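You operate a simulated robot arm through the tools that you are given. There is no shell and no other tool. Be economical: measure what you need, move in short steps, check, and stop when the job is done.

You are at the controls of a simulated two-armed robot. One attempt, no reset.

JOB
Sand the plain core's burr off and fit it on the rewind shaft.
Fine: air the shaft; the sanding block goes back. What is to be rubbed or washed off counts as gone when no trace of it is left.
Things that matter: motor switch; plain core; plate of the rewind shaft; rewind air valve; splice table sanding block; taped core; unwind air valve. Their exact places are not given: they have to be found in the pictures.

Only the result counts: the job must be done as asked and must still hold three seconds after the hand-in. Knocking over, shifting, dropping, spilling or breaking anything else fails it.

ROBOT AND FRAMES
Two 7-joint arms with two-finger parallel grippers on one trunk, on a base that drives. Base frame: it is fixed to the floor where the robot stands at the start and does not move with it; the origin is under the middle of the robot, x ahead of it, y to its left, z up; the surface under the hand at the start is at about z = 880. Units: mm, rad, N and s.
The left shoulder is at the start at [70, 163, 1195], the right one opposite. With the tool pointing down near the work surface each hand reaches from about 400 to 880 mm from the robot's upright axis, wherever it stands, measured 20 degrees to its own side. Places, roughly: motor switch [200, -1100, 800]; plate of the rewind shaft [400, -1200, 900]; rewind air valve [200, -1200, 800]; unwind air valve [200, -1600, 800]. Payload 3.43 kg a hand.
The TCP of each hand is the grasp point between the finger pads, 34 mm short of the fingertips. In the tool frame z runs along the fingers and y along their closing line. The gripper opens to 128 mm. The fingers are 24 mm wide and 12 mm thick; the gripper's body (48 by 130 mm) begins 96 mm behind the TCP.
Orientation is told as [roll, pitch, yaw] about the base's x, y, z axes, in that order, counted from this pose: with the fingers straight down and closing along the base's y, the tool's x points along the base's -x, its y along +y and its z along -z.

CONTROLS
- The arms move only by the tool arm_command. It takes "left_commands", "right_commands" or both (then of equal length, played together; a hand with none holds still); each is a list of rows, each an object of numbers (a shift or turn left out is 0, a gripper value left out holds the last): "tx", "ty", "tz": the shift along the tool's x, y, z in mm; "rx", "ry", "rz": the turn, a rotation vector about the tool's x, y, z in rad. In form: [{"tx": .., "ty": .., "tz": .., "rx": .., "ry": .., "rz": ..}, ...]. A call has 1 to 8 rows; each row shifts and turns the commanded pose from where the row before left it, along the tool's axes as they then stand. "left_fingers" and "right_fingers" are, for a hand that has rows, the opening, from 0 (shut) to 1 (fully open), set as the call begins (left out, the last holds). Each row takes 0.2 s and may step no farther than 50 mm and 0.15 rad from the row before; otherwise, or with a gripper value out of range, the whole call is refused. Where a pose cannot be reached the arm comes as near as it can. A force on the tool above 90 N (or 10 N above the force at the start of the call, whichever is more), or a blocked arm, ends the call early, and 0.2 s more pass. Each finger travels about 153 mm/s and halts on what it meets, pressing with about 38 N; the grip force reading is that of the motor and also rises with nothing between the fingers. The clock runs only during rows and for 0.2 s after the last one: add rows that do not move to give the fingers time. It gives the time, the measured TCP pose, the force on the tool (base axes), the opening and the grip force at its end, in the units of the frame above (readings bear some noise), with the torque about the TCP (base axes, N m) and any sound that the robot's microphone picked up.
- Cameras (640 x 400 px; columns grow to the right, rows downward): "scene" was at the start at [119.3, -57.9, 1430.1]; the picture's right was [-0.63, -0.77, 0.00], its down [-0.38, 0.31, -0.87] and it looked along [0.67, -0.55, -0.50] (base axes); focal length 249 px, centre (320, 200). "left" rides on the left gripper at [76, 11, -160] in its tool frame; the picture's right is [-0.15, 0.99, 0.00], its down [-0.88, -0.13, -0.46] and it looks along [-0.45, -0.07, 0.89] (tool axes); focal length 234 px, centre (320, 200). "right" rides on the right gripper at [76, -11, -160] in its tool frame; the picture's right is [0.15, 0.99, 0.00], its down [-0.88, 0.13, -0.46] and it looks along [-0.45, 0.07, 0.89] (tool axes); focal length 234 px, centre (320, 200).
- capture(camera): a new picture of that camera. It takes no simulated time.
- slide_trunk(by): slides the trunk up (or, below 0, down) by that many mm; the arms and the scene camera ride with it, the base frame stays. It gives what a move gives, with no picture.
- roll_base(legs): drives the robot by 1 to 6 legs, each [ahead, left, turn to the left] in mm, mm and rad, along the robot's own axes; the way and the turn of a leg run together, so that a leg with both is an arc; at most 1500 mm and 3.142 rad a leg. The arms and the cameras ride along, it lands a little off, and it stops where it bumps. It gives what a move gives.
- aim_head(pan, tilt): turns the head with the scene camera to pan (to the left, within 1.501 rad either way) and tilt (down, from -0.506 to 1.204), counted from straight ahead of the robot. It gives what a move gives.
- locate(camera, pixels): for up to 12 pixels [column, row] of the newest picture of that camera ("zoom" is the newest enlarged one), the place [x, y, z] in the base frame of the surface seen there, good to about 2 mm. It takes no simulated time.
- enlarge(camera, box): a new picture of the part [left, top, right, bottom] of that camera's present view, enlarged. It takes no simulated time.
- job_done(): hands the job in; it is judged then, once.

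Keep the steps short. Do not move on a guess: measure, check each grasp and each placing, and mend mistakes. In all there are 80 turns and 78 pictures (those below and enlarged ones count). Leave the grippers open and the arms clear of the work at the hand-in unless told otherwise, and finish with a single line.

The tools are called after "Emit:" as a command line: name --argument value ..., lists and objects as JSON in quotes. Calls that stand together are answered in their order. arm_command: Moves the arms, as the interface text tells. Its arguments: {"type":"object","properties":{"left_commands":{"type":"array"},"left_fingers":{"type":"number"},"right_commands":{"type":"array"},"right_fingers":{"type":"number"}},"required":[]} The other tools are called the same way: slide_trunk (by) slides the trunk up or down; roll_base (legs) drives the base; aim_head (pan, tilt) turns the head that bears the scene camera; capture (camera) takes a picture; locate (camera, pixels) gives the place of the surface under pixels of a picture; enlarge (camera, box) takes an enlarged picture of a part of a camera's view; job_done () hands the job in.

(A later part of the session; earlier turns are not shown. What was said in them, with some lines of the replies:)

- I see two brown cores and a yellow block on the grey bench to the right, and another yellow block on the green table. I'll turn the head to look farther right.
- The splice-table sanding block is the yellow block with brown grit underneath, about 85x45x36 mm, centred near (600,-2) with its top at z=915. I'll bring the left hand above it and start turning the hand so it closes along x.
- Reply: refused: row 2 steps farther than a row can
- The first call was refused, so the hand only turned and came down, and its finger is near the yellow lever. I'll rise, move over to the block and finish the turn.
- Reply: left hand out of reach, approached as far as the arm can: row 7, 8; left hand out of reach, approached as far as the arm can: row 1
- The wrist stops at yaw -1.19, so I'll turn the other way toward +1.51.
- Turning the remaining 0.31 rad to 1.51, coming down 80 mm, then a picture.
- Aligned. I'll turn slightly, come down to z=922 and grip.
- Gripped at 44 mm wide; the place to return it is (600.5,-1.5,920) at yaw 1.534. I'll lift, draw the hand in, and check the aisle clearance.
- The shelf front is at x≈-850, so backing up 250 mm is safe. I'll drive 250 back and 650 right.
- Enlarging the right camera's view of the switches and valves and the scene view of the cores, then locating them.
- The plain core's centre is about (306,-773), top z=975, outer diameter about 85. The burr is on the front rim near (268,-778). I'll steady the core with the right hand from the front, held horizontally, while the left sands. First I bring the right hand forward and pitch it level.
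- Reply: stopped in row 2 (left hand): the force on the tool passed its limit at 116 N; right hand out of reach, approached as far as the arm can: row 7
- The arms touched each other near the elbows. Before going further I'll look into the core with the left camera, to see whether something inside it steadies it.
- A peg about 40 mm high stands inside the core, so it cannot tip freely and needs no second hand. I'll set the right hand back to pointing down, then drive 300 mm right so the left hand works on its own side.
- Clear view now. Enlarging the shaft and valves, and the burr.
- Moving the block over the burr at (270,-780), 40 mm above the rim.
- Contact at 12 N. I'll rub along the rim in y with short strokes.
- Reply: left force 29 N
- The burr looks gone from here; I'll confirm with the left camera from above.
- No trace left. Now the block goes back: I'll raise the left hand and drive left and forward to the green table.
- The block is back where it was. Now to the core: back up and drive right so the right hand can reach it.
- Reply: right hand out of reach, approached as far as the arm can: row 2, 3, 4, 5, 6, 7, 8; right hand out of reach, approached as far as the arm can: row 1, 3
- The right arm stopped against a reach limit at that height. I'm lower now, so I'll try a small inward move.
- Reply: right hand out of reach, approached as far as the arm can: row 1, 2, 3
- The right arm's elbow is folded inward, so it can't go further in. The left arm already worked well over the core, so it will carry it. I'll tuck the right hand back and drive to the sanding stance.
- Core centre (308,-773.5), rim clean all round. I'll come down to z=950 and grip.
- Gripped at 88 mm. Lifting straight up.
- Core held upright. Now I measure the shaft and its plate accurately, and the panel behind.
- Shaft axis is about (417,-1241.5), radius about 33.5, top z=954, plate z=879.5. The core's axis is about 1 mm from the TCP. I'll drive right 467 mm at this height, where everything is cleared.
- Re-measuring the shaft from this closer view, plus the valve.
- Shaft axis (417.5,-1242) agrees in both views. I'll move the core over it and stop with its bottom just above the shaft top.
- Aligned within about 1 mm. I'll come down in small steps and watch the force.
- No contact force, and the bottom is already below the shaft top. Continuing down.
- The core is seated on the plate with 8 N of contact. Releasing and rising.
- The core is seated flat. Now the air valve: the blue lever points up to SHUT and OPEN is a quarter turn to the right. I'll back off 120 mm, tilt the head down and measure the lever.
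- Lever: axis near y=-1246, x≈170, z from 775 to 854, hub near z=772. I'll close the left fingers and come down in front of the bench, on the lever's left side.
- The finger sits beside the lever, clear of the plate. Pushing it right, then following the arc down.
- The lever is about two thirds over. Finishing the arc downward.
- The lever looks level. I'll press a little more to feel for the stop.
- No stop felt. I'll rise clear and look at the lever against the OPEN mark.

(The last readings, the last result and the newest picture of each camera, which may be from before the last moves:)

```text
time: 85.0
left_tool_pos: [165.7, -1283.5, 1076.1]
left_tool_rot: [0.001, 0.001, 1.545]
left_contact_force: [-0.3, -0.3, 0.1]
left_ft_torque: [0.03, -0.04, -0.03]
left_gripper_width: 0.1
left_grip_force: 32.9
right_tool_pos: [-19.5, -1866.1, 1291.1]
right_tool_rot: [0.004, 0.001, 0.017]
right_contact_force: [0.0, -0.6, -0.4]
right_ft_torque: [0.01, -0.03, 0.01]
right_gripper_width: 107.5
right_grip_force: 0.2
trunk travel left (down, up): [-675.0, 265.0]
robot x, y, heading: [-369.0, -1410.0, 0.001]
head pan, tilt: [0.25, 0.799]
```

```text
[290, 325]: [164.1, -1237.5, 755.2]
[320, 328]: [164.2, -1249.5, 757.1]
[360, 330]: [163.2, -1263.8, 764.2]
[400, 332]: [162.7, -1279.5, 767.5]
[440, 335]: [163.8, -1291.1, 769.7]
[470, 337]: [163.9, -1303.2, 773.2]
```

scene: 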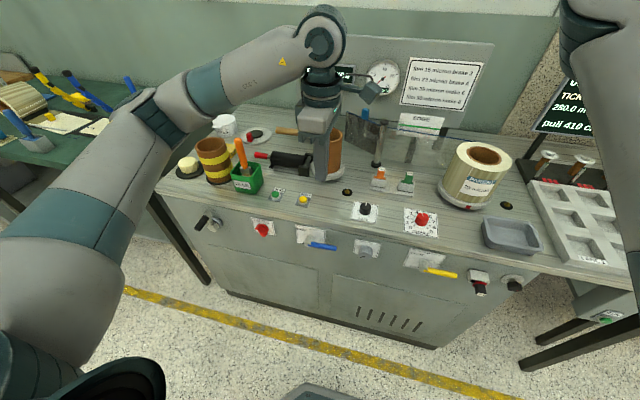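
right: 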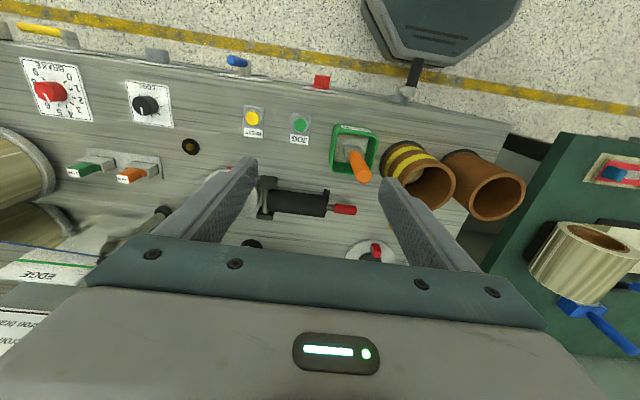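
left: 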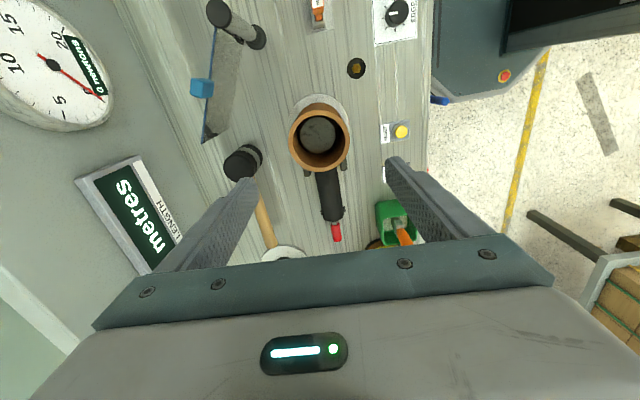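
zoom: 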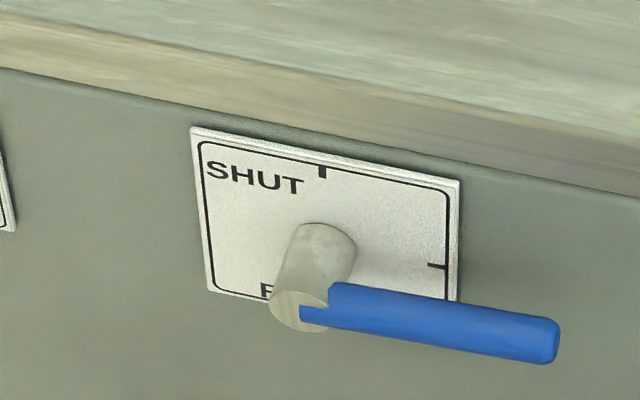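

Emit:
locate --camera "zoom" --pixels '[[350, 289], [350, 326], [535, 321], [530, 359], [440, 303], [440, 343]]'

Emit:
enlarge --camera "scene" --box '[400, 240, 500, 300]'

```text
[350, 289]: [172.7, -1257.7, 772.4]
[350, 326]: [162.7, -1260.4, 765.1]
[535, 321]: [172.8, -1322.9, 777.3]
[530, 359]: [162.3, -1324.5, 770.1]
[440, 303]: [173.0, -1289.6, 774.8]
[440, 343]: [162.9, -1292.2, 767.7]
```

```text
6.40 times, centred on (450, 270) of scene
```

zoom: 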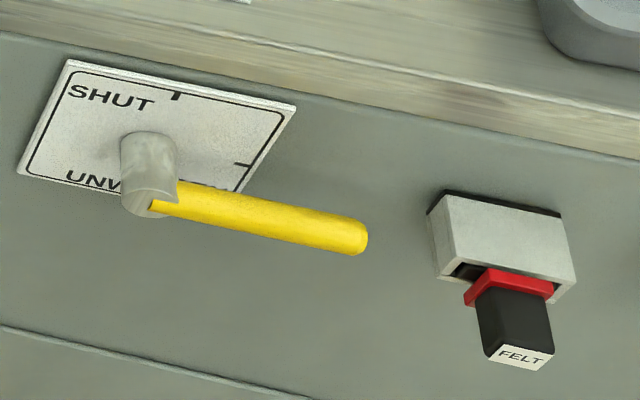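

The lever is about 4° short of level (the unwind lever sits fully at OPEN). I'll push it the last bit, farther out along the lever.

Emit:
arm_command --left_commands '[{"tx": 15, "tz": 40}, {"tz": 50}, {"tz": 50}, {"tz": 50}, {"tz": 50}, {"tz": 20}, {"tz": 5}, {}]'

Emit:
arm_command --left_commands '[{"tz": 2}, {"tz": 2}, {"tz": 1}, {}]'

```text
time: 86.8
left_tool_pos: [165.3, -1301.5, 811.7]
left_tool_rot: [0.001, 0.001, 1.544]
left_contact_force: [0.4, 1.0, 0.2]
left_ft_torque: [0.0, -0.01, 0.03]
left_gripper_width: 0.0
left_grip_force: 32.7
right_tool_pos: [-16.8, -1865.0, 1292.0]
right_tool_rot: [0.003, 0.0, 0.015]
right_contact_force: [0.2, 0.3, -0.6]
right_ft_torque: [0.01, 0.01, 0.0]
right_gripper_width: 107.4
right_grip_force: 0.0
trunk travel left (down, up): [-675.0, 265.0]
robot x, y, heading: [-370.6, -1408.1, 0.003]
head pan, tilt: [0.25, 0.799]
```

```text
time: 87.8
left_tool_pos: [166.2, -1299.4, 806.9]
left_tool_rot: [0.001, -0.001, 1.544]
left_contact_force: [-0.8, -0.9, 4.7]
left_ft_torque: [-0.01, -0.02, 0.0]
left_gripper_width: 0.2
left_grip_force: 33.2
right_tool_pos: [-19.2, -1866.1, 1292.3]
right_tool_rot: [0.004, -0.001, 0.015]
right_contact_force: [1.0, 0.4, -0.5]
right_ft_torque: [-0.01, -0.02, 0.02]
right_gripper_width: 107.3
right_grip_force: 0.0
trunk travel left (down, up): [-675.0, 265.0]
robot x, y, heading: [-371.0, -1406.0, 0.003]
head pan, tilt: [0.25, 0.799]
```

Now 4.7 N: the stop is felt. One more mm, then up and check.

Emit:
arm_command --left_commands '[{"tz": 1}, {}, {"tz": -40}, {"tz": -45}, {"tz": -45}, {"tz": -45}, {"tz": -45}, {"tz": -45}]'

Emit:
enlarge --camera "scene" --box '[280, 210, 340, 255]'

Emit:
locate --camera "zoom" --pixels '[[350, 289], [350, 326], [535, 324], [530, 360], [440, 305], [440, 343]]'

```text
time: 89.6
left_tool_pos: [166.5, -1300.7, 1068.7]
left_tool_rot: [0.0, 0.0, 1.545]
left_contact_force: [0.0, 0.6, -0.7]
left_ft_torque: [0.03, 0.01, 0.01]
left_gripper_width: 0.0
left_grip_force: 33.1
right_tool_pos: [-20.2, -1865.4, 1291.8]
right_tool_rot: [0.003, 0.0, 0.017]
right_contact_force: [0.3, -0.7, -0.1]
right_ft_torque: [0.02, -0.01, 0.02]
right_gripper_width: 107.4
right_grip_force: 0.1
trunk travel left (down, up): [-675.0, 265.0]
robot x, y, heading: [-368.5, -1405.8, 0.003]
head pan, tilt: [0.25, 0.799]
```

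```text
8.89 times, centred on (310, 232) of scene
```

zoom: 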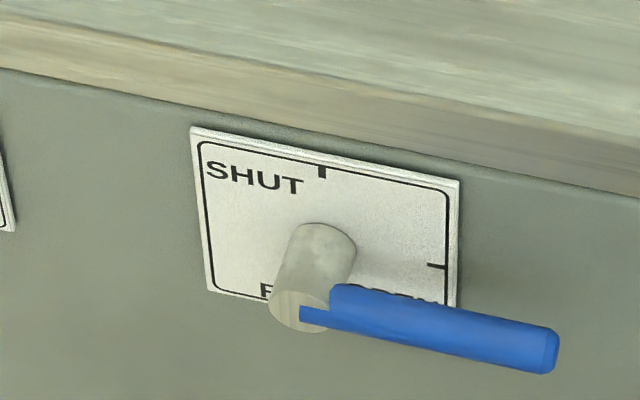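

```text
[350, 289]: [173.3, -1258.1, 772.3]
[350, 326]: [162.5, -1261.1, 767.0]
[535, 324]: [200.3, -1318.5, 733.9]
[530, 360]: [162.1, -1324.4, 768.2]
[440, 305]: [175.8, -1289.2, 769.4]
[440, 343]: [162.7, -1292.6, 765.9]
```

The lever is level at OPEN. I'll raise and open the hand, draw it in over the aisle, and take a last look.

Emit:
arm_command --left_commands '[{"tz": -45}, {"tz": -45}, {"tx": -45}, {"tx": -45}, {"tx": -45}]' --left_fingers 0.9

Emit:
capture --camera "scene"

Emit:
enlarge --camera "scene" --box '[150, 100, 470, 300]'

```text
time: 90.8
left_tool_pos: [170.5, -1163.0, 1161.6]
left_tool_rot: [-0.001, 0.004, 1.544]
left_contact_force: [-0.8, -0.2, 0.1]
left_ft_torque: [0.0, 0.0, 0.0]
left_gripper_width: 115.4
left_grip_force: 0.1
right_tool_pos: [-20.6, -1864.9, 1293.3]
right_tool_rot: [0.002, 0.0, 0.014]
right_contact_force: [0.9, -0.2, 0.0]
right_ft_torque: [-0.03, -0.03, -0.03]
right_gripper_width: 107.4
right_grip_force: 0.0
trunk travel left (down, up): [-675.0, 265.0]
robot x, y, heading: [-370.4, -1405.2, 0.004]
head pan, tilt: [0.25, 0.799]
```

```text
16 pictures are left
```

scene: 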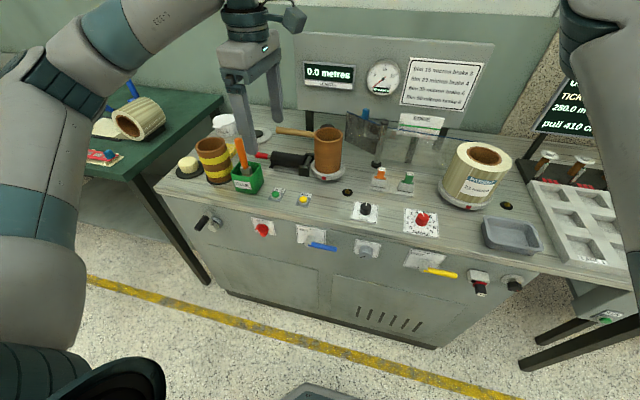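

```text
2.00 times, centred on (310, 200) of scene
```

zoom: 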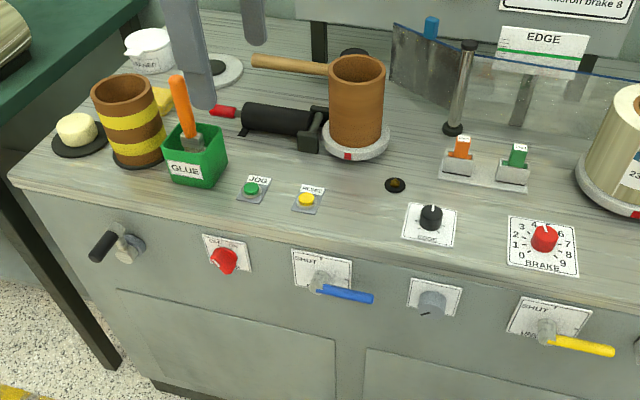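

Burr gone, core seated on the plate, rewind valve at OPEN, block back in place, and the motor switch, unwind valve and taped core untouched. Handing in.

Emit:
job_done

```text
The job is handed in.
```

The plain core's burr is sanded off, the core is seated on the aired rewind shaft, and the sanding block is back on the splice table; the job is handed in.
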